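You operate a simulated robot arm through the tools that you are given. There is no shell and no other tool.

You are at the controls of a simulated two-armed robot. One attempt, no reset.

TASK
Tag machine 1 out: counter to zero, dials to A and M, switch off, red lock tag on the peg.
Fine: clear the counter before turning the main switch off; switch off before hanging the tag.

It is judged by the outcome, as a careful person would: the job done as asked, and still so three seconds after it is handed in. It fails if anything else is knocked over, pushed out of place, dropped, spilled or broken.

THE ROBOT
Two 7-joint arms with two-finger parallel grippers on one trunk that stands fixed in place. Base frame: the origin is at the foot of the trunk, x ahead of it, y to its left, z up. Units: cm, rad, N and s.
The left shoulder is at [6.9, 18.2, 111.1], the right one opposite. With the tool pointing down near the work surface each hand reaches from about 10 to 70 cm from the base axis, measured 20 degrees to its own side. Payload 3.91 kg a hand.
Tool frame (each hand has its own): the origin (TCP) lies between the finger pads and is the grasp point; the fingertips stand 3 cm ahead of it; z points along the fingers, y is the line along which they close. The gripper opens to 11 cm. The fingers are 2 cm wide and 1 cm thick; the gripper's body (4.8 by 11.2 cm) begins 5.5 cm behind the TCP.
Orientation is that of the tool frame in the base frame, as [roll, pitch, yaw] about the fixed x, y, z axes, in that order (R = Rz(yaw) Ry(pitch) Rx(roll)). With the fingers straight down and closing along the base's y, the tool's x points along the base's -x, its y along +y and its z along -z.

THE INTERFACE
- The arms move only by the tool jog_arm. It takes "left_plan", "right_plan" or both (then of equal length, played together; a hand with none holds still); each is a list of rows, each a list of 7 numbers: the shift along the tool's x, y, z in cm, then the turn, a rotation vector about the tool's x, y, z in rad, then the gripper command, from -1 (shut) to 1 (fully open), values between in proportion. In form: [[x, y, z, wx, wy, wz, grip], ...]. A call has 1 to 20 rows; each row is the pose to reach, as a shift and turn from the pose commanded when the call began, along the tool's axes at that moment. A row lasts 0.2 s, in which the tool goes at most 5 cm and 0.15 rad; a call with a longer step from one row to the next is refused whole, and so is a gripper value outside its range. A pose out of reach is approached as far as the arm can. The call stops where the force on the tool passes 40 N (or 10 N more than at its start, if that is more) or the arm is blocked; 0.2 s more then pass. Each finger travels about 7.2 cm/s and halts on what it meets, pressing with about 44 N; the grip force reading is that of the motor and also rises with nothing between the fingers. The clock runs only during rows and for 0.2 s after the last one: add rows that repeat a pose to give the fingers time. The reply holds the time, the measured pose of the TCP, the force on the tool along the base axes, the opening and the grip force, in the units named above and with some noise, with the torque about the TCP (base axes, N m) and any sound that the robot's microphone picked up.
- Cameras (640 x 400 px; columns grow to the right, rows downward): "scene" is now at [20.82, 4.07, 132.01]; the picture's right is [0.42, -0.91, 0.00], its down [-0.34, -0.16, -0.93] and it looks along [0.84, 0.39, -0.37] (base axes); focal length 214 px, centre (320, 200). "left" rides on the left gripper at [7.2, -1.7, -10.3] in its tool frame; the picture's right is [0.23, 0.97, 0.00], its down [-0.76, 0.18, -0.62] and it looks along [-0.61, 0.14, 0.78] (tool axes); focal length 222 px, centre (320, 200). "right" rides on the right gripper at [7.2, 1.7, -10.3] in its tool frame; the picture's right is [-0.23, 0.97, 0.00], its down [-0.76, -0.18, -0.62] and it looks along [-0.61, -0.14, 0.78] (tool axes); focal length 222 px, centre (320, 200). There is no depth. A picture from a camera that has moved, and an enlarged one, comes with that camera's place and axes in the base frame and with its lens.
- snapshot(camera): a new picture of that camera. No time passes.
- slide_trunk(by): moves the trunk up (or, below 0, down) by that many cm; the arms and the scene camera ride with it, the base frame stays. It gives what a move gives, with no picture.
- aim_head(pan, tilt): turns the head with the scene camera to pan (to the left, within 1.396 rad either way) and tilt (down, from -0.506 to 1.204), counted from straight ahead of the robot (the tilt from the chest, where the trunk bows). It gives what a move gives.
- inspect(camera, box): a new picture of the part [left, top, right, bottom] of that camera's present view, enlarged. No time passes.
- close_job(): hands the job in; it is judged then, once.

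Places have to be worked out from the pictures, the camera data and where the tool is seen. Open the grippers and draw the arms clear of the work before you hand the job in, unless the task says otherwise.

The tools are called after "Request:" as a command line: name --argument value ..., lists and objects as JSON in quotes. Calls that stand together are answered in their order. jog_arm: Moves the arms, as the interface text tells. Its arguments: {"type":"object","properties":{"left_plan":{"type":"array"},"right_plan":{"type":"array"}},"required":[]} The other tools are called the same way: slide_trunk (by) moves the trunk up or down; aim_head (pan, tilt) turns the head that bears the scene camera; snapshot (camera) takes a picture; inspect (camera, box) takes an enlarged picture of a part of a camera's view; close_job () hands the job in.

At the start:

```text
clock: 0.0
left_eef_pos: [34.46, 43.03, 123.72]
left_tool_rot: [-3.141, 0.0, 3.141]
left_contact_force: [0.4, -0.4, 1.0]
left_torque: [-0.02, -0.03, 0.0]
left_finger_gap: 11.0
left_grasp_force: 0.1
right_eef_pos: [36.64, 2.1, 127.82]
right_tool_rot: [3.137, -0.005, 3.138]
right_contact_force: [-0.6, 0.7, 0.8]
right_torque: [0.01, 0.02, -0.04]
right_finger_gap: 10.98
right_grasp_force: 0.0
trunk travel left (down, up): [-37.5, 13.9]
head pan, tilt (commanded): [0.438, 0.482]
```

scene: 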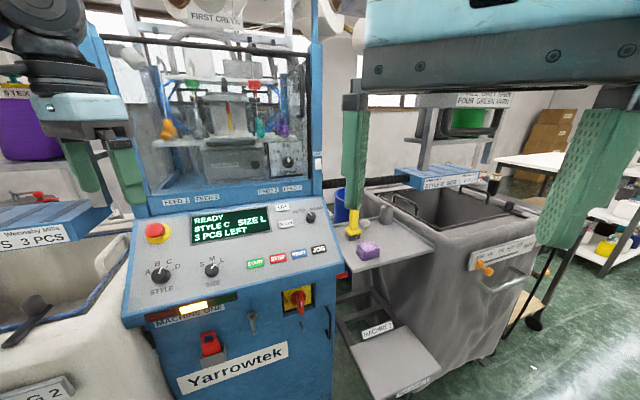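
right: 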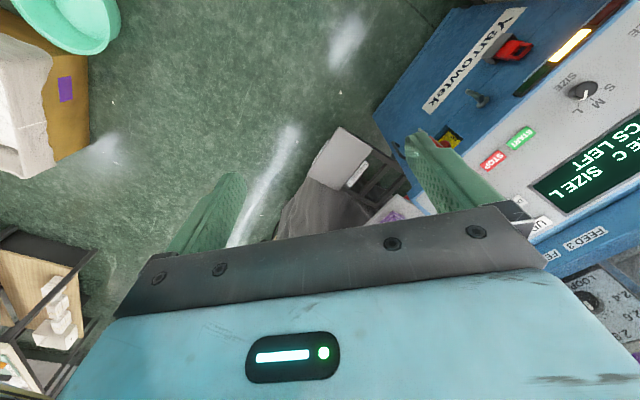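
left: 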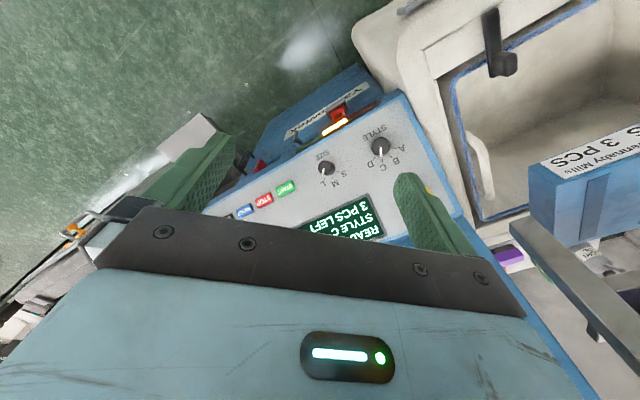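

I begin by looking closely at the machine's panel, the front with the switch and tags, and the surroundings before moving anything.

Request:
inspect --camera "scene" --box '[120, 190, 350, 334]'

Request:
inspect --camera "scene" --box '[120, 280, 350, 400]'

Request:
inspect --camera "scene" --box '[130, 50, 340, 200]'

Request:
inspect --camera "scene" --box '[330, 180, 550, 400]'

Request:
inspect --camera "scene" --box '[0, 80, 200, 400]'

```text
2.78 times, centred on (235, 262) of scene
camera zoom: at [20.82, 4.07, 132.01], right [0.42, -0.91, 0.0], down [-0.34, -0.16, -0.93], along [0.84, 0.39, -0.37], focal length 596 px, centre (556, 28)
```

zoom: 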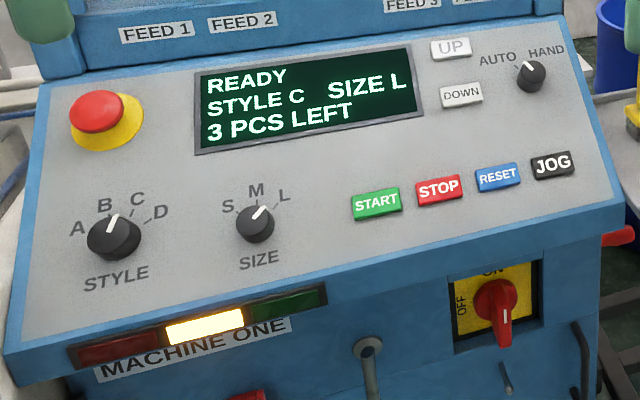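

```text
2.78 times, centred on (235, 340) of scene
camera zoom: at [20.82, 4.07, 132.01], right [0.42, -0.91, 0.0], down [-0.34, -0.16, -0.93], along [0.84, 0.39, -0.37], focal length 597 px, centre (556, -190)
```

zoom: 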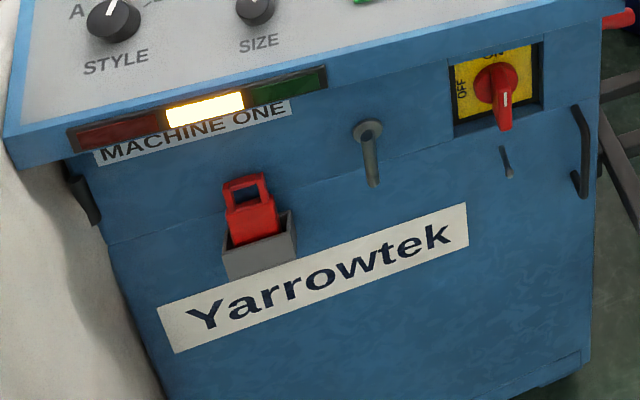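

```text
2.67 times, centred on (235, 125) of scene
camera zoom: at [20.82, 4.07, 132.01], right [0.42, -0.91, 0.0], down [-0.34, -0.16, -0.93], along [0.84, 0.39, -0.37], focal length 572 px, centre (547, 400)
```

zoom: 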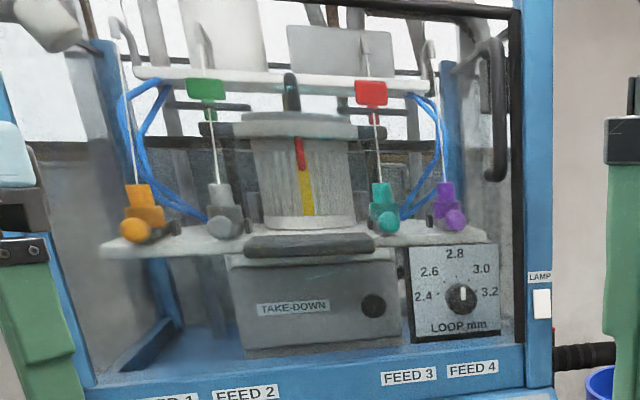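

```text
1.82 times, centred on (440, 290) of scene
camera zoom: at [20.82, 4.07, 132.01], right [0.42, -0.91, 0.0], down [-0.34, -0.16, -0.93], along [0.84, 0.39, -0.37], focal length 390 px, centre (102, 36)
```

zoom: 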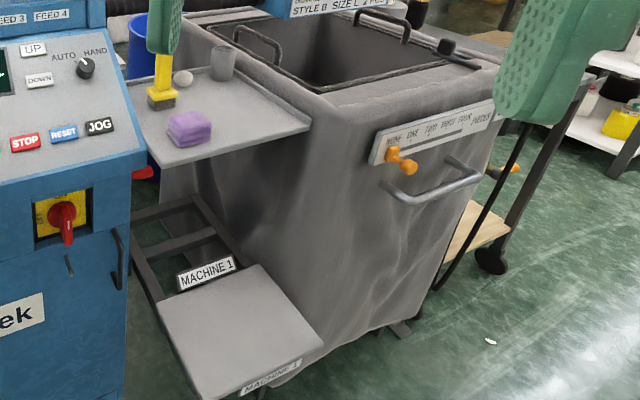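

```text
1.25 times, centred on (100, 240) of scene
camera zoom: at [20.82, 4.07, 132.01], right [0.42, -0.91, 0.0], down [-0.34, -0.16, -0.93], along [0.84, 0.39, -0.37], focal length 268 px, centre (595, 150)
```

zoom: 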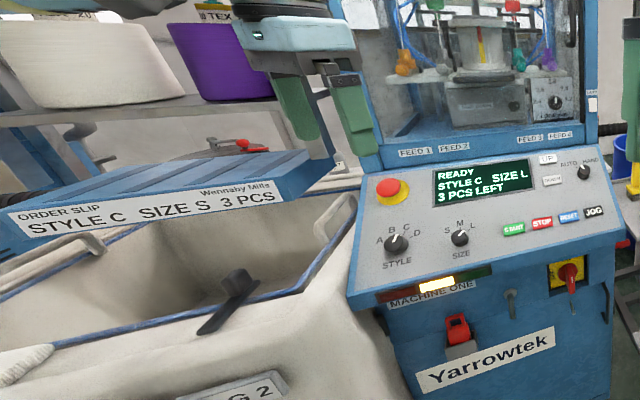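

The panel sits ahead-left of the robot; the tag is in a grey holder and there are two candidate pegs on the front. I turn the head down and left to get a centred view of the panel and front.

Request:
aim_head --pan 0.65 --tilt 0.85

Request:
snapshot --camera "scene"

Request:
snapshot --camera "left"

```text
clock: 0.8
left_eef_pos: [34.53, 42.96, 123.79]
left_tool_rot: [-3.138, 0.0, -3.141]
left_contact_force: [-1.2, 0.0, -0.7]
left_torque: [-0.01, -0.03, 0.0]
left_finger_gap: 11.0
left_grasp_force: 0.0
right_eef_pos: [36.87, 2.05, 127.43]
right_tool_rot: [-3.141, -0.011, 3.136]
right_contact_force: [-0.7, 0.0, -0.5]
right_torque: [0.01, 0.0, 0.01]
right_finger_gap: 10.98
right_grasp_force: 0.1
trunk travel left (down, up): [-37.5, 13.9]
head pan, tilt (commanded): [0.649, 0.85]
```

```text
taken
camera scene: at [20.82, 4.03, 131.8], right [0.42, -0.91, 0.0], down [-0.36, -0.16, -0.92], along [0.84, 0.38, -0.39], focal length 214 px, centre (320, 200)
```

scene: 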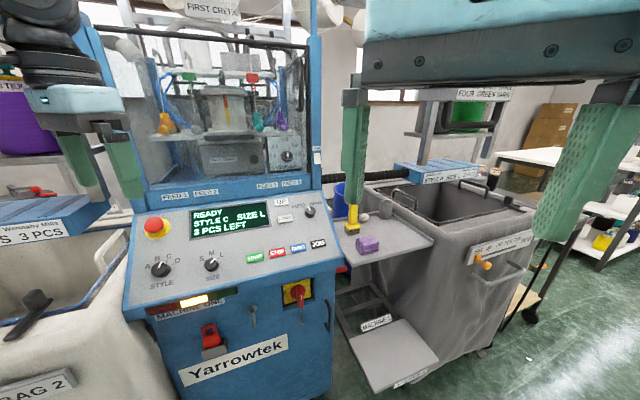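

```text
taken
camera left: at [27.29, 41.32, 133.99], right [-0.23, 0.97, 0.0], down [0.76, 0.18, 0.62], along [0.61, 0.14, -0.78], focal length 222 px, centre (320, 200)
```

left: 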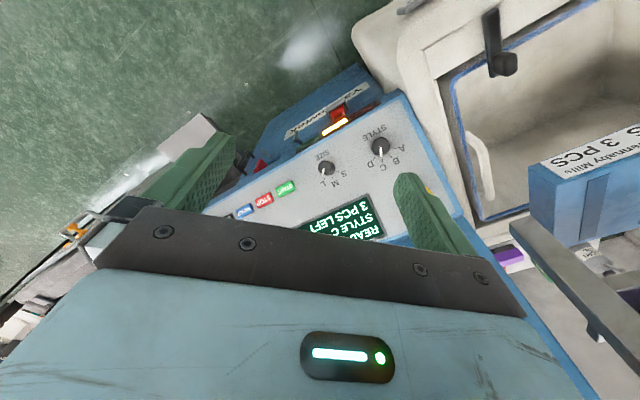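

The head has hardly turned yet; I let a little time pass with holding rows, then look again.

Request:
jog_arm --left_plan '[[0, 0, 0, 0, 0, 0, 1], [0, 0, 0, 0, 0, 0, 1], [0, 0, 0, 0, 0, 0, 1], [0, 0, 0, 0, 0, 0, 1]]'

Request:
snapshot --camera "scene"

```text
clock: 1.9
left_eef_pos: [34.46, 43.03, 123.71]
left_tool_rot: [3.141, 0.0, -3.139]
left_contact_force: [0.6, -0.4, 0.0]
left_torque: [-0.01, 0.01, -0.01]
left_finger_gap: 10.96
left_grasp_force: 0.0
right_eef_pos: [36.78, 2.02, 127.56]
right_tool_rot: [-3.14, -0.011, 3.136]
right_contact_force: [1.4, -0.5, -0.7]
right_torque: [-0.01, 0.02, 0.0]
right_finger_gap: 11.04
right_grasp_force: 0.1
trunk travel left (down, up): [-37.5, 13.9]
head pan, tilt (commanded): [0.649, 0.85]
```

```text
taken
camera scene: at [20.81, 4.04, 131.81], right [0.42, -0.91, 0.0], down [-0.36, -0.16, -0.92], along [0.84, 0.38, -0.39], focal length 214 px, centre (320, 200)
```

scene: 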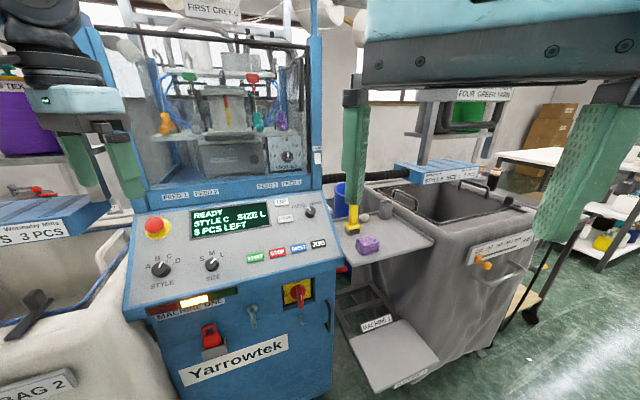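

The head still points the same way though commanded otherwise. I try commanding it once more with a smaller change to see whether it moves at all.

Request:
aim_head --pan 0.5 --tilt 0.7

Request:
snapshot --camera "scene"

```text
clock: 2.5
left_eef_pos: [34.51, 42.91, 123.85]
left_tool_rot: [-3.14, -0.002, -3.141]
left_contact_force: [-0.2, 0.2, -0.6]
left_torque: [0.02, -0.03, 0.01]
left_finger_gap: 11.0
left_grasp_force: 0.1
right_eef_pos: [36.78, 2.03, 127.53]
right_tool_rot: [3.139, -0.01, 3.136]
right_contact_force: [-0.4, 0.6, -0.4]
right_torque: [0.0, -0.05, 0.0]
right_finger_gap: 11.01
right_grasp_force: 0.0
trunk travel left (down, up): [-37.5, 13.9]
head pan, tilt (commanded): [0.499, 0.7]
```

```text
taken
camera scene: at [20.82, 4.03, 131.82], right [0.42, -0.91, 0.0], down [-0.36, -0.16, -0.92], along [0.84, 0.38, -0.39], focal length 214 px, centre (320, 200)
```

scene: 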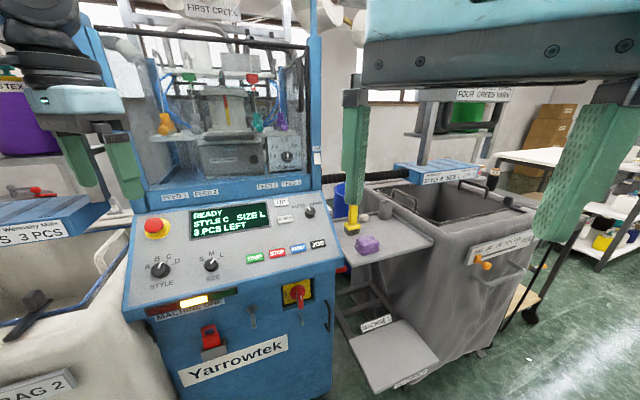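

The head seems blocked, likely by the right arm, which hovers right in front of it. I move the right hand sideways to the right at its current height, which looks clear in its camera.

Request:
jog_arm --right_plan '[[0, -3, 0, 0, 0, 0, 1], [0, -6, 0, 0, 0, 0, 1], [0, -9, 0, 0, 0, 0, 1], [0, -12, 0, 0, 0, 0, 1], [0, -15, 0, 0, 0, 0, 1], [0, -18, 0, 0, 0, 0, 1], [0, -21, 0, 0, 0, 0, 1], [0, -24, 0, 0, 0, 0, 1]]'

Request:
snapshot --camera "scene"

Request:
snapshot --camera "right"

```text
clock: 3.3
left_eef_pos: [34.44, 42.98, 123.67]
left_tool_rot: [-3.141, -0.001, 3.139]
left_contact_force: [-0.2, 0.5, 0.2]
left_torque: [-0.01, -0.01, 0.02]
left_finger_gap: 10.98
left_grasp_force: 0.1
right_eef_pos: [37.54, -5.5, 127.37]
right_tool_rot: [3.14, -0.004, 3.104]
right_contact_force: [5.1, -0.6, -1.3]
right_torque: [-0.07, 0.45, -0.12]
right_finger_gap: 11.0
right_grasp_force: 0.1
trunk travel left (down, up): [-37.5, 13.9]
head pan, tilt (commanded): [0.499, 0.7]
stopped in row 3 (right hand): the force on the tool passed its limit at 72 N (the readings are from after the stop); the commanded pose is now the measured one
```

```text
taken
camera scene: at [21.04, 3.0, 130.68], right [0.32, -0.95, 0.0], down [-0.48, -0.16, -0.86], along [0.82, 0.27, -0.5], focal length 214 px, centre (320, 200)
```

scene: 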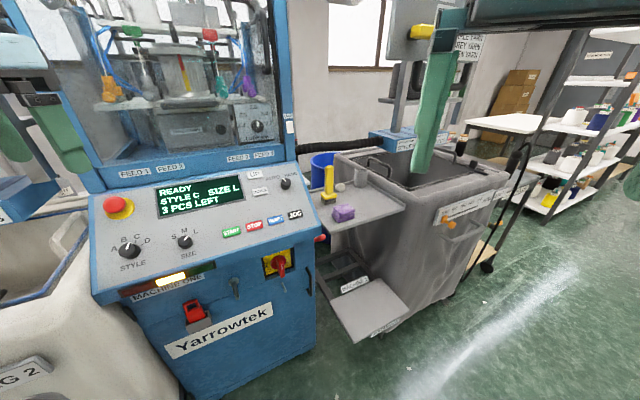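

```text
taken
camera right: at [30.46, -3.51, 137.61], right [0.26, 0.96, 0.0], down [0.76, -0.21, 0.62], along [0.6, -0.16, -0.79], focal length 222 px, centre (320, 200)
```

right: 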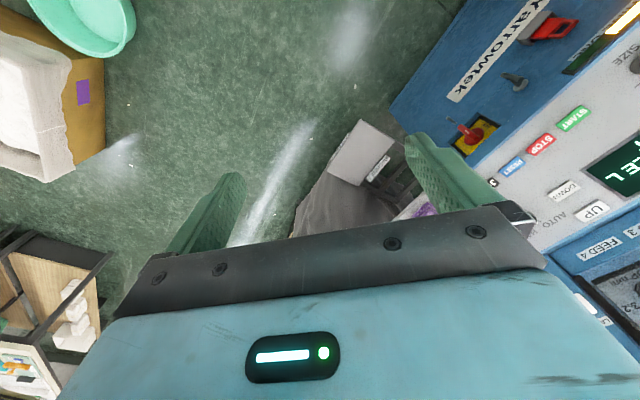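

The right gripper body is touching the head (it dragged the camera). I back it away forward from the head first, then to the right, in small steps.

Request:
jog_arm --right_plan '[[-2, 0, 0, 0, 0, 0, 1], [-4, 0, 0, 0, 0, 0, 1], [-6, 0, 0, 0, 0, 0, 1], [-8, 0, 0, 0, 0, 0, 1], [-8, -3, 0, 0, 0, 0, 1], [-8, -6, 0, 0, 0, 0, 1], [-8, -9, 0, 0, 0, 0, 1], [-8, -12, 0, 0, 0, 0, 1], [-8, -15, 0, 0, 0, 0, 1], [-8, -18, 0, 0, 0, 0, 1], [-8, -21, 0, 0, 0, 0, 1], [-8, -24, 0, 0, 0, 0, 1]]'

Request:
snapshot --camera "scene"

Request:
snapshot --camera "right"

```text
clock: 5.9
left_eef_pos: [34.51, 42.82, 123.77]
left_tool_rot: [3.141, -0.001, -3.141]
left_contact_force: [0.1, -0.5, 0.1]
left_torque: [0.01, 0.02, -0.01]
left_finger_gap: 11.01
left_grasp_force: 0.0
right_eef_pos: [44.68, -29.24, 126.33]
right_tool_rot: [3.135, 0.005, 3.11]
right_contact_force: [0.4, -0.8, -0.6]
right_torque: [-0.01, 0.0, 0.0]
right_finger_gap: 11.01
right_grasp_force: 0.1
right hand out of reach, approached as far as the arm can: row 12
trunk travel left (down, up): [-37.5, 13.9]
head pan, tilt (commanded): [0.499, 0.7]
```

```text
taken
camera scene: at [19.86, 4.15, 129.17], right [0.48, -0.88, 0.0], down [-0.57, -0.31, -0.77], along [0.67, 0.37, -0.64], focal length 214 px, centre (320, 200)
```

scene: 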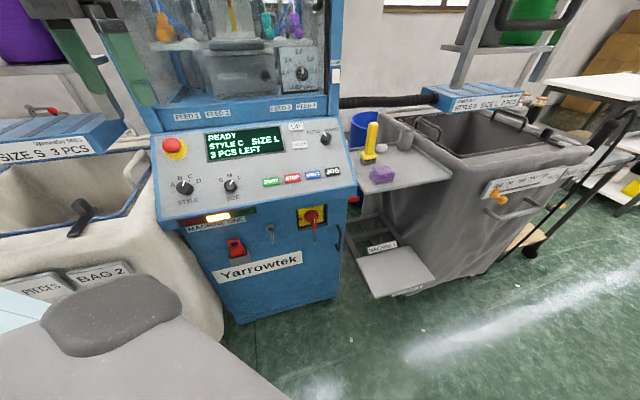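

```text
taken
camera right: at [37.53, -27.39, 136.53], right [0.26, 0.97, 0.01], down [0.75, -0.21, 0.63], along [0.61, -0.15, -0.78], focal length 222 px, centre (320, 200)
```

right: 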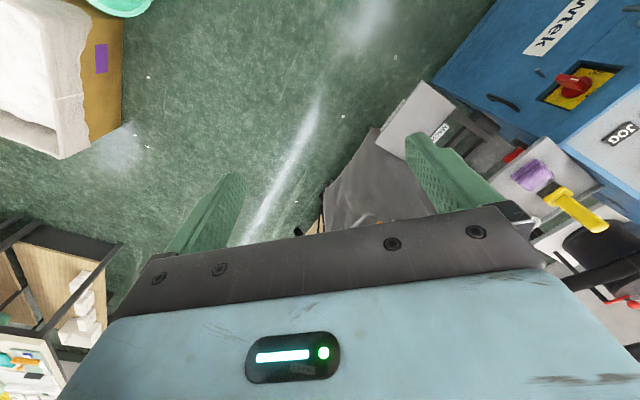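

Head is free now. I zoom into the machine panel and front for detail.

Request:
inspect --camera "scene" --box '[140, 110, 372, 255]'

Request:
inspect --camera "scene" --box '[190, 195, 350, 295]'

Request:
inspect --camera "left" --box '[200, 70, 460, 240]'

Request:
inspect --camera "right" --box '[440, 0, 640, 125]'

```text
2.76 times, centred on (256, 182) of scene
camera zoom: at [19.86, 4.15, 129.17], right [0.48, -0.88, 0.0], down [-0.57, -0.31, -0.77], along [0.67, 0.37, -0.64], focal length 592 px, centre (497, 248)
```

zoom: 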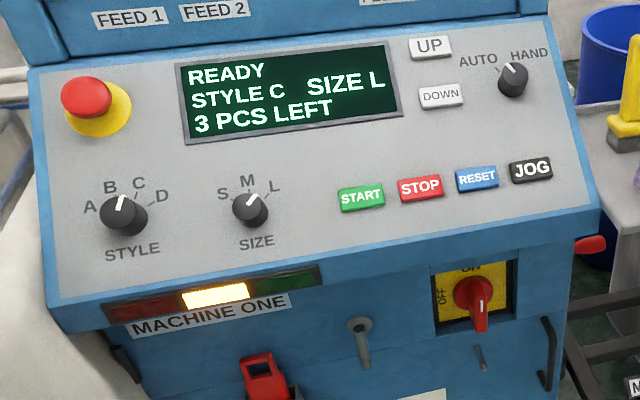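

```text
4.00 times, centred on (270, 245) of scene
camera zoom: at [19.86, 4.15, 129.17], right [0.48, -0.88, 0.0], down [-0.57, -0.31, -0.77], along [0.67, 0.37, -0.64], focal length 858 px, centre (520, 20)
```

zoom: 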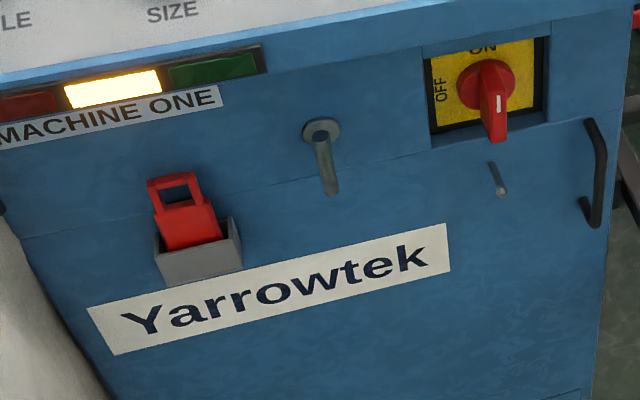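

```text
2.35 times, centred on (330, 155) of left
camera zoom: at [27.3, 41.22, 134.01], right [-0.23, 0.97, 0.0], down [0.76, 0.18, 0.62], along [0.61, 0.14, -0.78], focal length 523 px, centre (296, 306)
```

zoom: 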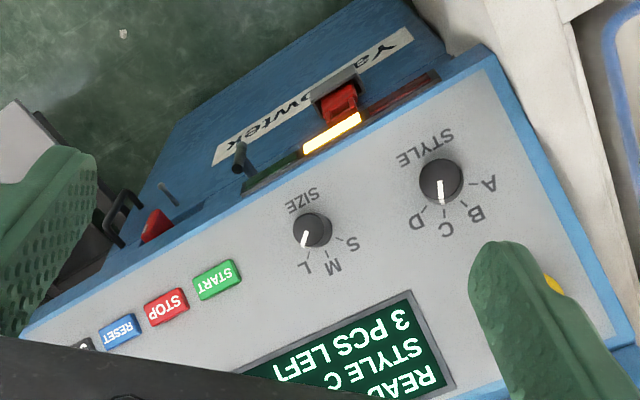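

```text
3.20 times, centred on (540, 62) of right
camera zoom: at [37.53, -27.39, 136.53], right [0.26, 0.97, 0.01], down [0.75, -0.21, 0.63], along [0.61, -0.15, -0.78], focal length 711 px, centre (-384, 640)
```

zoom: 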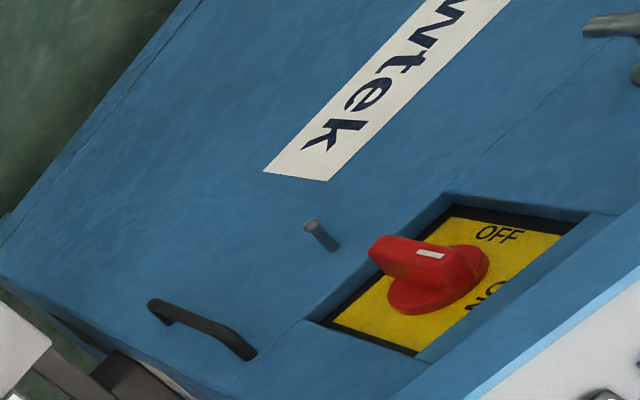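

The machine stands turned about 45°, with its panel sloping toward the robot; triangulation puts the STYLE dial near (42, 56, 97), SIZE near (49, 48, 95), DOWN near (69, 38, 100), main switch near (66, 33, 75). I bring the left hand in front of the panel, yawed 45° to face it, to look from closer.

Request:
jog_arm --left_plan '[[-1.5, -1.5, 1.7, 0, 0, -0.13, 1], [-3, -3, 3.5, 0, 0, -0.26, 1], [-4.6, -4.4, 5.2, 0, 0, -0.39, 1], [-6.1, -5.9, 7, 0, 0, -0.52, 1], [-7.6, -7.4, 8.7, 0, 0, -0.65, 1], [-9.2, -8.9, 10.5, 0, 0, -0.785, 1]]'

Request:
snapshot --camera "left"

Request:
snapshot --camera "scene"

```text
clock: 7.3
left_eef_pos: [43.71, 33.83, 113.24]
left_tool_rot: [3.141, -0.001, -2.355]
left_contact_force: [0.9, -0.4, 1.1]
left_torque: [0.02, 0.01, 0.01]
left_finger_gap: 10.99
left_grasp_force: 0.1
right_eef_pos: [44.83, -29.23, 126.28]
right_tool_rot: [3.134, 0.004, 3.11]
right_contact_force: [0.4, 0.2, -0.4]
right_torque: [-0.03, -0.01, -0.01]
right_finger_gap: 10.98
right_grasp_force: 0.0
trunk travel left (down, up): [-37.5, 13.9]
head pan, tilt (commanded): [0.499, 0.7]
```

```text
taken
camera left: at [39.89, 27.59, 123.54], right [-0.85, 0.53, 0.0], down [0.41, 0.67, 0.62], along [0.33, 0.53, -0.78], focal length 222 px, centre (320, 200)
```

left: 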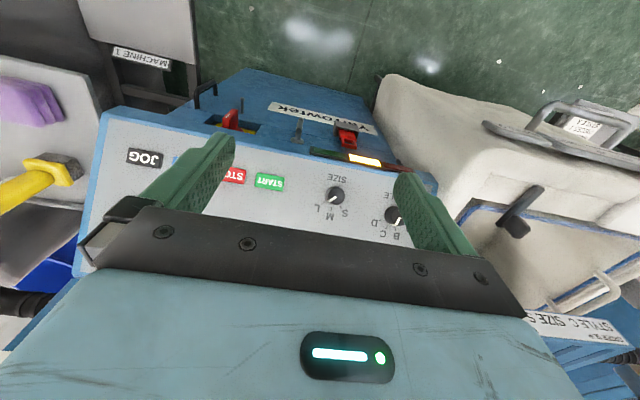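

```text
taken
camera scene: at [19.93, 4.21, 129.15], right [0.48, -0.88, 0.0], down [-0.57, -0.31, -0.76], along [0.67, 0.37, -0.64], focal length 214 px, centre (320, 200)
```

scene: 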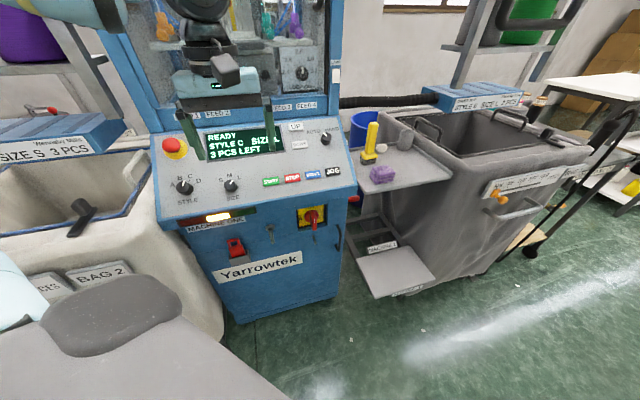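

Now the left camera looks squarely at the panel (upside down). I zoom in to measure dials, buttons, switch, pegs and tag.

Request:
inspect --camera "left" --box '[80, 60, 280, 185]'

Request:
inspect --camera "left" --box '[240, 80, 440, 250]'

Request:
inspect --camera "left" --box '[190, 80, 400, 180]'

Request:
inspect --camera "scene" --box '[140, 110, 372, 255]'

```text
3.20 times, centred on (180, 122) of left
camera zoom: at [39.89, 27.59, 123.54], right [-0.85, 0.53, 0.0], down [0.41, 0.67, 0.62], along [0.33, 0.53, -0.78], focal length 711 px, centre (768, 448)
```

zoom: 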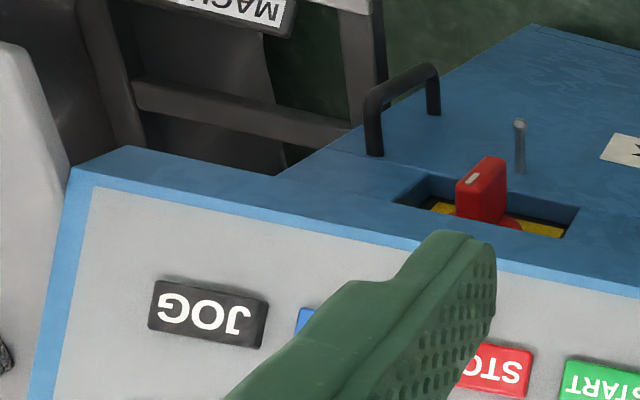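

```text
2.35 times, centred on (340, 165) of left
camera zoom: at [39.89, 27.59, 123.54], right [-0.85, 0.53, 0.0], down [0.41, 0.67, 0.62], along [0.33, 0.53, -0.78], focal length 523 px, centre (273, 282)
```

zoom: 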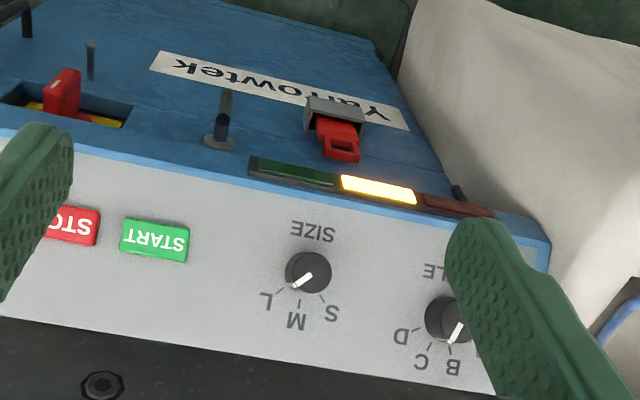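

```text
3.05 times, centred on (295, 130) of left
camera zoom: at [39.89, 27.59, 123.54], right [-0.85, 0.53, 0.0], down [0.41, 0.67, 0.62], along [0.33, 0.53, -0.78], focal length 677 px, centre (396, 413)
```

zoom: 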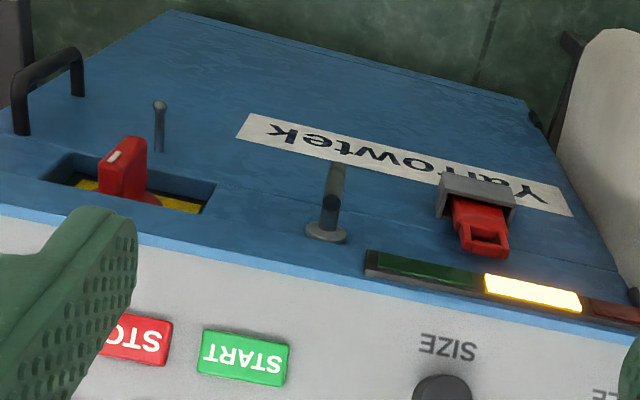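

```text
2.76 times, centred on (256, 182) of scene
camera zoom: at [19.93, 4.21, 129.15], right [0.48, -0.88, 0.0], down [-0.57, -0.31, -0.76], along [0.67, 0.37, -0.64], focal length 592 px, centre (497, 248)
```

zoom: 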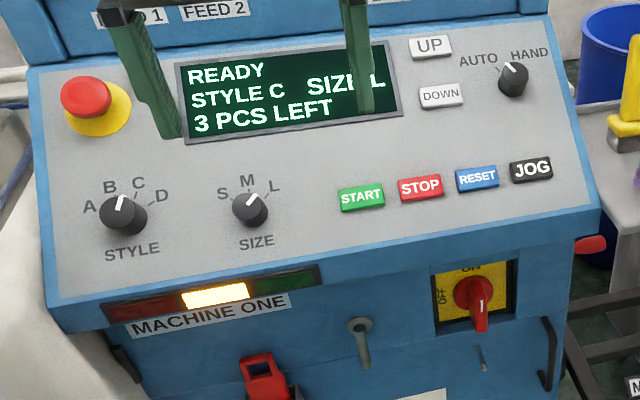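

The thin pin below the main switch points outward and slightly up; the flanged rod seems to droop — I'll check both later from closer. First the counter: I bring the closed left fingers over the DOWN button (est. (70, 38.5, 100)), tilted about 0.7 rad to be square to the panel.

Request:
jog_arm --left_plan '[[-2.3, -2.2, 0.9, 0, -0.1, 0, 0.4], [-4.6, -4.4, 1.8, 0, -0.2, 0, -0.2], [-6.9, -6.6, 2.7, 0, -0.3, 0, -1], [-9.2, -8.7, 3.5, 0, -0.4, 0, -1], [-11.5, -10.9, 4.4, 0, -0.5, 0, -1], [-13.8, -13.1, 5.3, 0, -0.6, 0, -1], [-16.1, -15.3, 6.2, 0, -0.7, 0, -1], [-16.1, -15.3, 6.2, 0, -0.7, 0, -1]]'

Request:
snapshot --camera "left"

Request:
inspect --camera "scene" --box '[140, 70, 372, 255]'

```text
clock: 9.1
left_eef_pos: [65.93, 34.37, 107.16]
left_tool_rot: [-3.138, 0.702, -2.355]
left_contact_force: [-0.2, -1.0, 0.6]
left_torque: [-0.03, -0.02, 0.02]
left_finger_gap: 0.0
left_grasp_force: 37.5
right_eef_pos: [44.6, -29.22, 126.44]
right_tool_rot: [3.135, 0.004, 3.11]
right_contact_force: [-0.2, -0.6, 0.6]
right_torque: [0.0, -0.03, -0.01]
right_finger_gap: 11.01
right_grasp_force: 0.1
trunk travel left (down, up): [-37.5, 13.9]
head pan, tilt (commanded): [0.499, 0.7]
```

```text
taken
camera left: at [58.58, 24.6, 110.22], right [-0.81, 0.57, -0.15], down [0.0, 0.25, 0.97], along [0.58, 0.79, -0.21], focal length 222 px, centre (320, 200)
```

left: 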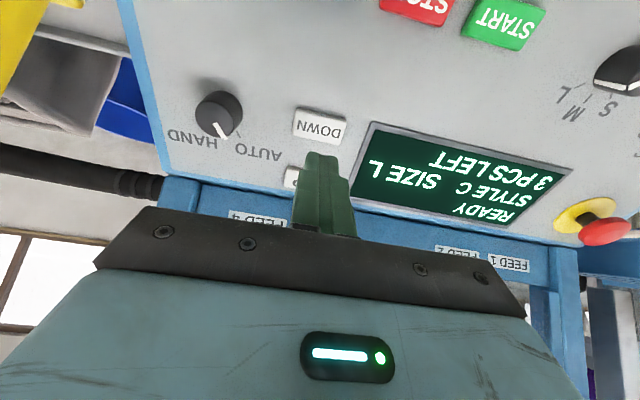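

```text
2.16 times, centred on (256, 162) of scene
camera zoom: at [19.78, 4.23, 129.19], right [0.48, -0.88, 0.0], down [-0.56, -0.31, -0.77], along [0.67, 0.37, -0.64], focal length 464 px, centre (458, 281)
```

zoom: 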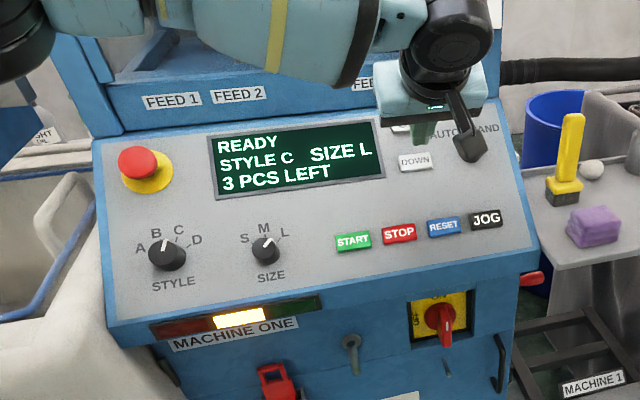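

Two views agree: DOWN at (69.9, 38.2, 100.1), about 5.9 cm straight ahead of the closed fingertips, with panel slope ≈0.69 rad. I advance along the tool axis to press it gently, then back off.

Request:
jog_arm --left_plan '[[0.2, 0, 2.5, 0, 0, 0, -1], [0.3, -0.1, 5.0, 0, 0, 0, -1], [0.3, -0.1, 5.5, 0, 0, 0, -1], [0.3, -0.1, 5.8, 0, 0, 0, -1], [0.3, -0.1, 6.1, 0, 0, 0, -1], [0.3, -0.1, 6.3, 0, 0, 0, -1]]'

Request:
inspect --camera "scene" --box '[140, 70, 372, 255]'

Request:
snapshot --camera "left"

```text
clock: 10.5
left_eef_pos: [68.64, 37.18, 102.1]
left_tool_rot: [-3.139, 0.701, -2.357]
left_contact_force: [-2.2, -3.4, 3.2]
left_torque: [-0.07, 0.02, 0.0]
left_finger_gap: 0.04
left_grasp_force: 37.3
right_eef_pos: [44.61, -29.13, 126.32]
right_tool_rot: [3.135, 0.006, 3.109]
right_contact_force: [0.5, -0.4, -0.4]
right_torque: [-0.01, 0.01, 0.02]
right_finger_gap: 11.02
right_grasp_force: 0.0
trunk travel left (down, up): [-37.5, 13.9]
head pan, tilt (commanded): [0.499, 0.7]
heard: click
```

```text
2.16 times, centred on (256, 162) of scene
camera zoom: at [19.78, 4.18, 129.19], right [0.48, -0.88, 0.0], down [-0.56, -0.31, -0.77], along [0.67, 0.37, -0.64], focal length 464 px, centre (458, 281)
```

zoom: 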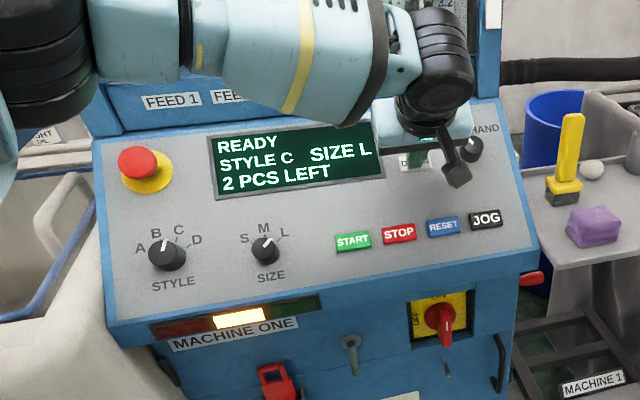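

```text
taken
camera left: at [61.19, 27.43, 105.28], right [-0.81, 0.57, -0.15], down [0.0, 0.25, 0.97], along [0.58, 0.78, -0.21], focal length 222 px, centre (320, 200)
```

left: 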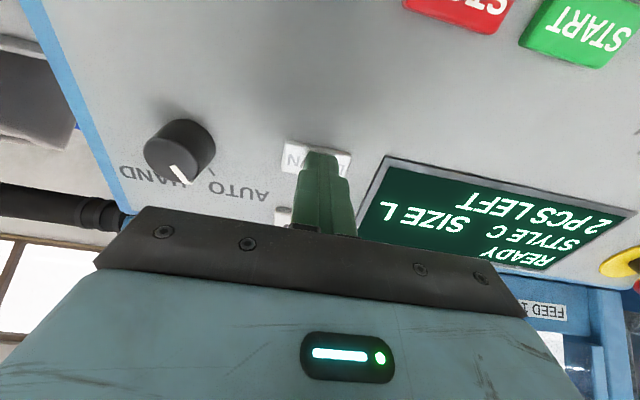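

The click took the counter to 2. I back off 1.5 cm, then press again to the same depth.

Request:
jog_arm --left_plan '[[0, 0, -1.5, 0, 0, 0, -1], [0, 0, -1.5, 0, 0, 0, -1], [0, 0, -0.8, 0, 0, 0, -1], [0, 0, -0.3, 0, 0, 0, -1], [0, 0, 0, 0, 0, 0, -1], [0, 0, 0.05, 0, 0, 0, -1]]'

Request:
inspect --camera "scene" --box '[140, 70, 372, 255]'

```text
clock: 11.9
left_eef_pos: [68.59, 37.03, 102.17]
left_tool_rot: [-3.14, 0.699, -2.356]
left_contact_force: [-5.2, -4.4, 3.8]
left_torque: [-0.07, 0.13, -0.01]
left_finger_gap: 0.0
left_grasp_force: 37.8
right_eef_pos: [44.62, -29.22, 126.42]
right_tool_rot: [3.134, 0.004, 3.11]
right_contact_force: [0.2, -0.6, 0.7]
right_torque: [-0.03, -0.01, -0.01]
right_finger_gap: 10.98
right_grasp_force: 0.1
trunk travel left (down, up): [-37.5, 13.9]
head pan, tilt (commanded): [0.499, 0.7]
heard: click
```

```text
2.16 times, centred on (256, 162) of scene
camera zoom: at [19.76, 4.17, 129.19], right [0.48, -0.88, 0.0], down [-0.56, -0.31, -0.77], along [0.67, 0.37, -0.64], focal length 464 px, centre (458, 281)
```

zoom: 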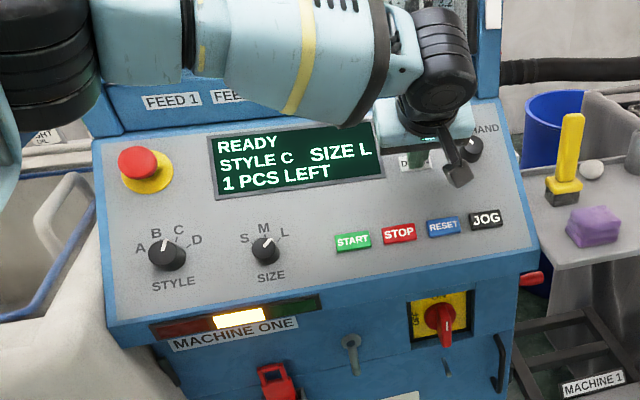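

Counter reads 1. One more press of the same kind should bring it to 0.

Request:
jog_arm --left_plan '[[0, 0, -1.5, 0, 0, 0, -1], [0, 0, -1.5, 0, 0, 0, -1], [0, 0, -0.8, 0, 0, 0, -1], [0, 0, -0.3, 0, 0, 0, -1], [0, 0, 0, 0, 0, 0, -1], [0, 0, 0, 0, 0, 0, -1]]'

Request:
inspect --camera "scene" --box '[140, 70, 372, 255]'

```text
clock: 13.3
left_eef_pos: [68.73, 37.2, 102.29]
left_tool_rot: [3.141, 0.7, -2.357]
left_contact_force: [-5.3, -6.1, 4.6]
left_torque: [-0.12, 0.12, 0.0]
left_finger_gap: 0.02
left_grasp_force: 37.4
right_eef_pos: [44.6, -29.32, 126.44]
right_tool_rot: [3.134, 0.004, 3.109]
right_contact_force: [-0.1, 0.0, -0.2]
right_torque: [-0.03, 0.0, -0.02]
right_finger_gap: 11.01
right_grasp_force: 0.0
trunk travel left (down, up): [-37.5, 13.9]
head pan, tilt (commanded): [0.499, 0.7]
heard: click
```

```text
2.16 times, centred on (256, 162) of scene
camera zoom: at [19.74, 4.14, 129.19], right [0.48, -0.88, 0.0], down [-0.56, -0.31, -0.77], along [0.67, 0.37, -0.64], focal length 464 px, centre (458, 281)
```

zoom: 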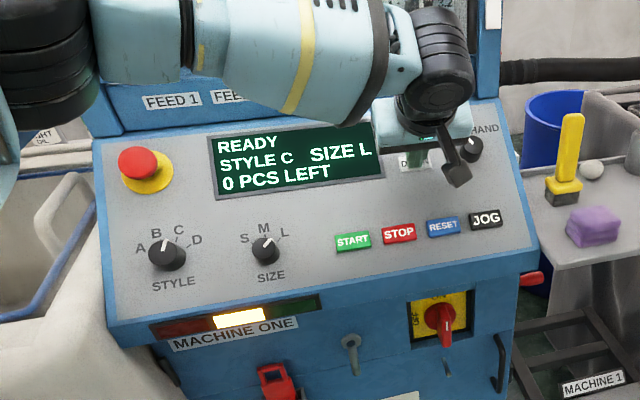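

Counter is at 0. I back the left hand off and move over to the SIZE dial, hovering about 9 cm off the knob to line up.

Request:
jog_arm --left_plan '[[0, 0, -3.5, 0, 0, 0, -1], [0, 0, -7, 0, 0, 0, -1], [0, 0, -10, 0, 0, 0, -1], [1.6, 3.5, -10, 0, 0, 0, -0.8], [3.2, 7, -10.2, 0, 0, 0, -0.5], [4.8, 10.5, -10.4, 0, 0, 0, -0.2], [6.3, 14, -10.6, 0, 0, 0, 0], [7.9, 17.5, -10.7, 0, 0, 0, 0.1], [9.4, 21, -10.8, 0, 0, 0, 0.1], [9.4, 21, -10.8, 0, 0, 0, 0.1]]'

Request:
snapshot --camera "left"

Request:
inspect --camera "scene" --box '[140, 110, 372, 255]'

```text
clock: 15.5
left_eef_pos: [43.79, 42.04, 104.16]
left_tool_rot: [3.14, 0.701, -2.355]
left_contact_force: [-0.1, -0.2, 0.8]
left_torque: [-0.03, 0.02, 0.0]
left_finger_gap: 6.05
left_grasp_force: 0.0
right_eef_pos: [44.75, -29.26, 126.44]
right_tool_rot: [3.135, 0.005, 3.112]
right_contact_force: [0.0, 0.2, 0.1]
right_torque: [0.01, 0.03, -0.03]
right_finger_gap: 10.98
right_grasp_force: 0.0
trunk travel left (down, up): [-37.5, 13.9]
head pan, tilt (commanded): [0.499, 0.7]
```

```text
taken
camera left: at [36.41, 32.25, 107.33], right [-0.81, 0.57, -0.15], down [0.0, 0.25, 0.97], along [0.58, 0.78, -0.21], focal length 222 px, centre (320, 200)
```

left: 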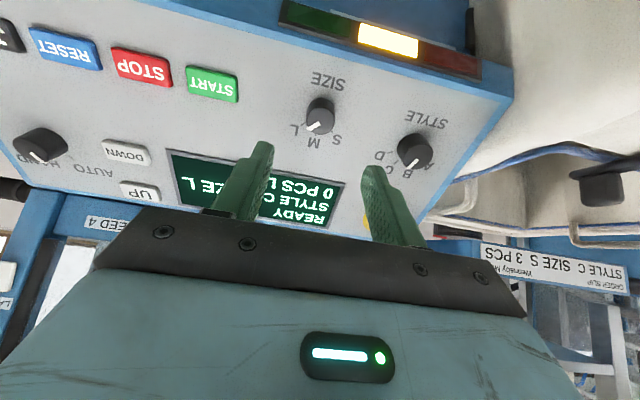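

```text
2.76 times, centred on (256, 182) of scene
camera zoom: at [19.91, 4.18, 129.16], right [0.48, -0.88, 0.0], down [-0.57, -0.31, -0.76], along [0.67, 0.37, -0.64], focal length 592 px, centre (497, 248)
```

zoom: 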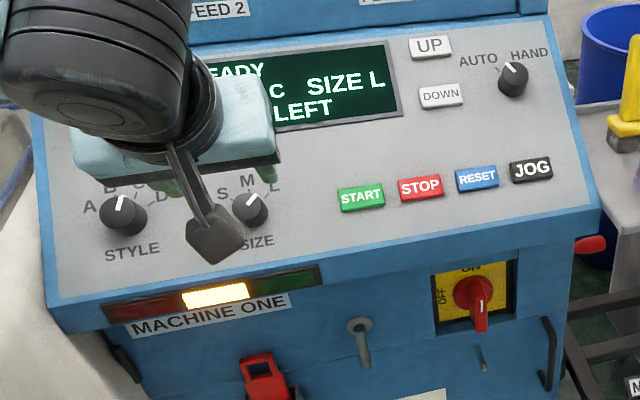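

I zoom the left view on the dials to pin down their centres and pointer marks.

Request:
inspect --camera "left" --box '[240, 50, 480, 200]'

```text
2.67 times, centred on (360, 125) of left
camera zoom: at [36.41, 32.25, 107.33], right [-0.81, 0.57, -0.15], down [0.0, 0.25, 0.97], along [0.58, 0.78, -0.21], focal length 592 px, centre (213, 400)
```

zoom: 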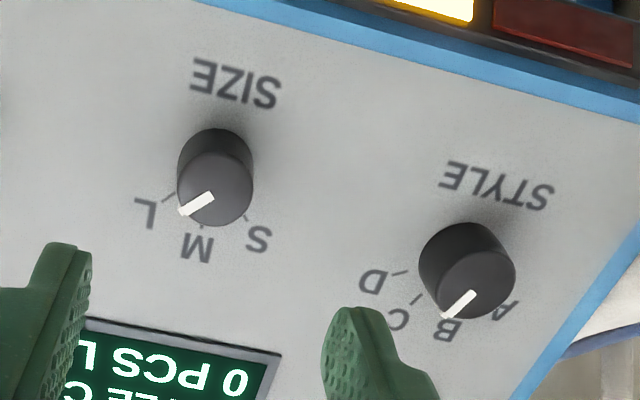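

SIZE knob cap is at about (49.3, 47.6, 95.2), nearly dead ahead (11.9 cm along the tool axis), and the marks look 45° apart. I move down around it with the fingers 6 cm open.

Request:
jog_arm --left_plan '[[-0.1, 0, 3.5, 0, 0, 0, 0.1], [-0.2, 0, 7, 0, 0, 0, 0.1], [-0.2, 0, 9, 0, 0, 0, 0.1], [-0.2, 0, 10, 0, 0, 0, 0.1], [-0.2, 0, 10.6, 0, 0, 0, 0.1], [-0.2, 0, 10.6, 0, 0, 0, 0.1]]'

Request:
snapshot --camera "left"

Request:
inspect --camera "scene" --box '[140, 110, 372, 255]'

```text
clock: 16.9
left_eef_pos: [48.86, 47.12, 96.28]
left_tool_rot: [3.142, 0.7, -2.355]
left_contact_force: [-0.4, 0.4, 0.1]
left_torque: [-0.01, 0.02, -0.04]
left_finger_gap: 6.05
left_grasp_force: 0.0
right_eef_pos: [44.7, -29.01, 126.36]
right_tool_rot: [3.135, 0.007, 3.11]
right_contact_force: [0.4, -0.5, 0.4]
right_torque: [0.0, -0.02, -0.01]
right_finger_gap: 10.99
right_grasp_force: 0.1
trunk travel left (down, up): [-37.5, 13.9]
head pan, tilt (commanded): [0.499, 0.7]
```

```text
taken
camera left: at [41.47, 37.37, 99.52], right [-0.81, 0.57, -0.15], down [0.0, 0.25, 0.97], along [0.58, 0.78, -0.21], focal length 222 px, centre (320, 200)
```

left: 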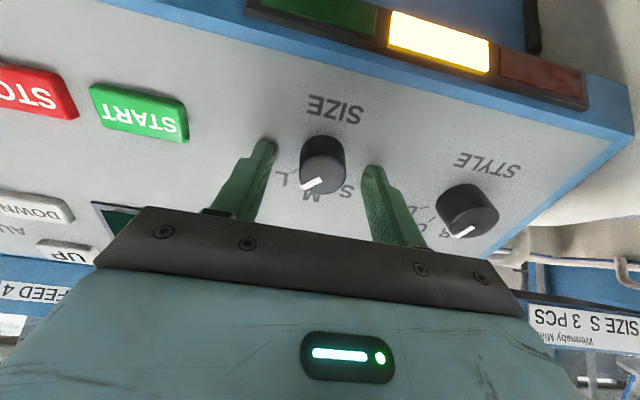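

```text
2.76 times, centred on (256, 182) of scene
camera zoom: at [19.85, 4.24, 129.17], right [0.48, -0.88, 0.0], down [-0.57, -0.31, -0.77], along [0.67, 0.37, -0.64], focal length 592 px, centre (497, 248)
```

zoom: 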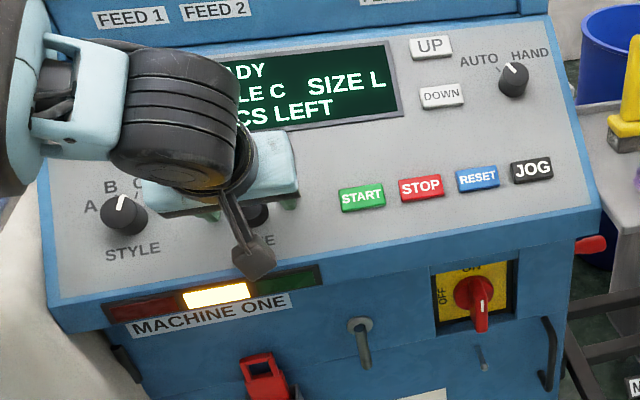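

The fingers straddle the SIZE knob, centred on it. I close on it gently and check the gap.

Request:
jog_arm --left_plan '[[0, 0, 0, 0, 0, 0, -0.2], [0, 0, 0, 0, 0, 0, -0.5], [0, 0, 0, 0, 0, 0, -0.7], [0, 0, 0, 0, 0, 0, -0.7]]'

Request:
inspect --camera "left" --box '[180, 80, 420, 240]'

```text
clock: 17.9
left_eef_pos: [48.82, 47.19, 96.39]
left_tool_rot: [3.141, 0.701, -2.355]
left_contact_force: [-1.6, 2.3, -0.4]
left_torque: [0.15, 0.05, 0.09]
left_finger_gap: 2.93
left_grasp_force: 45.2
right_eef_pos: [44.78, -29.02, 126.43]
right_tool_rot: [3.135, 0.005, 3.11]
right_contact_force: [0.9, 0.6, -0.2]
right_torque: [-0.03, 0.0, -0.02]
right_finger_gap: 11.0
right_grasp_force: 0.2
trunk travel left (down, up): [-37.5, 13.9]
head pan, tilt (commanded): [0.499, 0.7]
```

```text
2.50 times, centred on (300, 160) of left
camera zoom: at [41.43, 37.39, 99.5], right [-0.81, 0.56, -0.15], down [0.0, 0.25, 0.97], along [0.58, 0.79, -0.21], focal length 555 px, centre (370, 300)
```

zoom: 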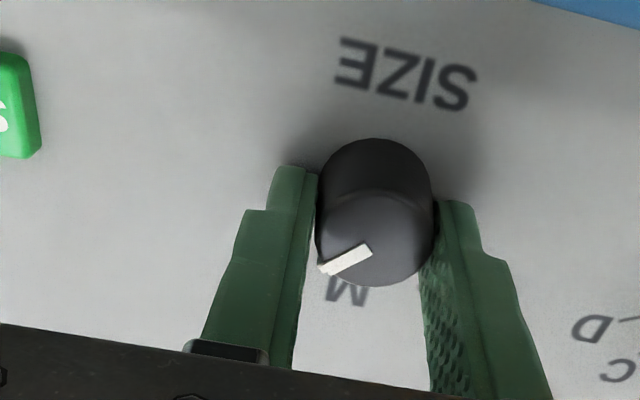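

Gripped the SIZE knob (gap 2.93 cm). I turn it counter-clockwise about 45° (negative about the tool axis), L to M, and check the display.

Request:
jog_arm --left_plan '[[0, 0, 0, 0, 0, -0.12, -0.7], [0, 0, 0, 0, 0, -0.24, -0.7], [0, 0, 0, 0, 0, -0.36, -0.7], [0, 0, 0, 0, 0, -0.48, -0.7], [0, 0, 0, 0, 0, -0.6, -0.7], [0, 0, 0, 0, 0, -0.7, -0.7], [0, 0, 0, 0, 0, -0.78, -0.7], [0, 0, 0, 0, 0, -0.78, -0.7]]'

Request:
snapshot --camera "left"

Request:
inspect --camera "scene" --box '[140, 110, 372, 255]'

```text
clock: 19.7
left_eef_pos: [48.57, 47.16, 96.15]
left_tool_rot: [-2.608, 0.474, -1.443]
left_contact_force: [-19.3, 7.9, 3.6]
left_torque: [0.98, 0.39, 0.7]
left_finger_gap: 2.89
left_grasp_force: 45.0
right_eef_pos: [44.39, -29.09, 126.55]
right_tool_rot: [3.135, 0.006, 3.111]
right_contact_force: [-0.5, 0.0, 0.4]
right_torque: [-0.01, 0.0, -0.02]
right_finger_gap: 11.0
right_grasp_force: 0.0
trunk travel left (down, up): [-37.5, 13.9]
head pan, tilt (commanded): [0.499, 0.7]
```

```text
taken
camera left: at [46.21, 35.96, 101.5], right [-0.84, -0.08, -0.54], down [-0.53, 0.41, 0.75], along [0.16, 0.91, -0.39], focal length 222 px, centre (320, 200)
```

left: 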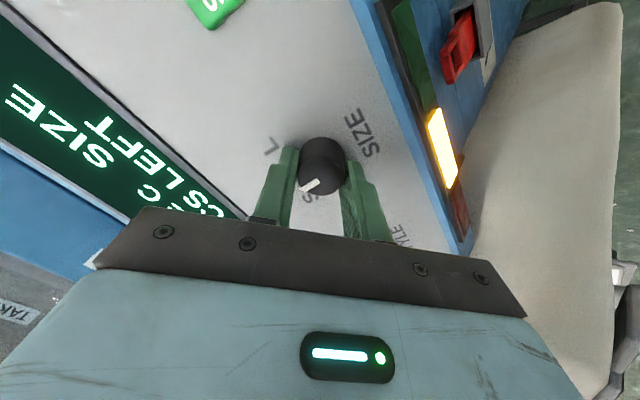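

```text
2.76 times, centred on (256, 182) of scene
camera zoom: at [19.58, 4.31, 129.2], right [0.48, -0.88, 0.0], down [-0.56, -0.31, -0.77], along [0.67, 0.37, -0.64], focal length 592 px, centre (497, 248)
```

zoom: 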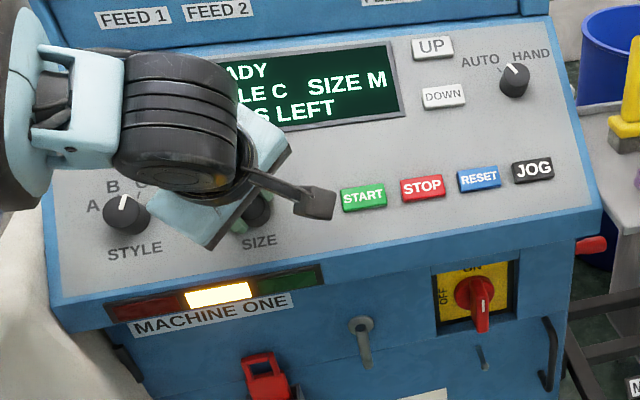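

Display now reads SIZE M. I release the knob and back straight off.

Request:
jog_arm --left_plan '[[0, 0, 0, 0, 0, 0, -0.3], [0, 0, 0, 0, 0, 0, 0.1], [0, 0, 0, 0, 0, 0, 0.1], [0, 0, -2.5, 0, 0, 0, 0.1], [0, 0, -5, 0, 0, 0, 0.1], [0, 0, -8, 0, 0, 0, 0.1], [0, 0, -11, 0, 0, 0, 0.1]]'

Request:
inspect --camera "scene" --box '[140, 110, 372, 255]'

Request:
snapshot --camera "left"

```text
clock: 21.3
left_eef_pos: [43.7, 42.08, 104.82]
left_tool_rot: [-2.607, 0.476, -1.443]
left_contact_force: [-0.4, -1.0, -0.2]
left_torque: [0.0, 0.0, 0.03]
left_finger_gap: 6.06
left_grasp_force: 0.0
right_eef_pos: [44.72, -29.17, 126.35]
right_tool_rot: [3.135, 0.003, 3.11]
right_contact_force: [0.7, -0.4, 0.4]
right_torque: [0.01, 0.02, 0.0]
right_finger_gap: 11.01
right_grasp_force: 0.1
trunk travel left (down, up): [-37.5, 13.9]
head pan, tilt (commanded): [0.499, 0.7]
```

```text
2.76 times, centred on (256, 182) of scene
camera zoom: at [19.82, 4.2, 129.18], right [0.48, -0.88, 0.0], down [-0.57, -0.31, -0.77], along [0.67, 0.37, -0.64], focal length 592 px, centre (497, 248)
```

zoom: 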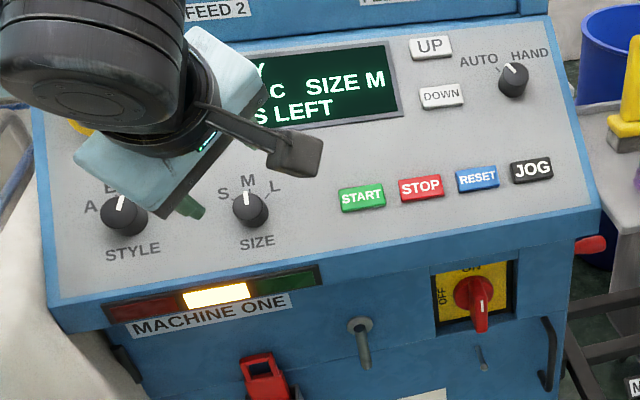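

```text
taken
camera left: at [41.37, 30.74, 110.0], right [-0.83, -0.08, -0.54], down [-0.53, 0.41, 0.75], along [0.16, 0.91, -0.38], focal length 222 px, centre (320, 200)
```

left: 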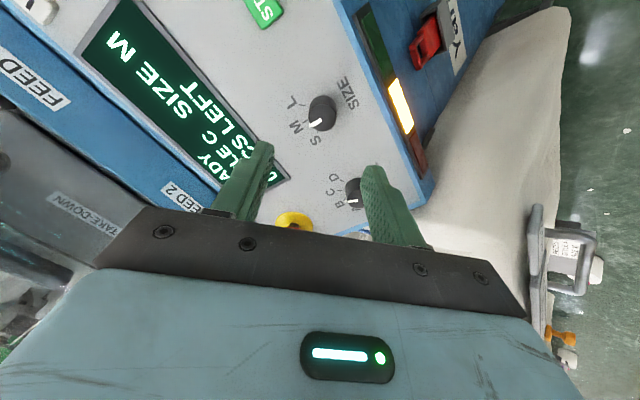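

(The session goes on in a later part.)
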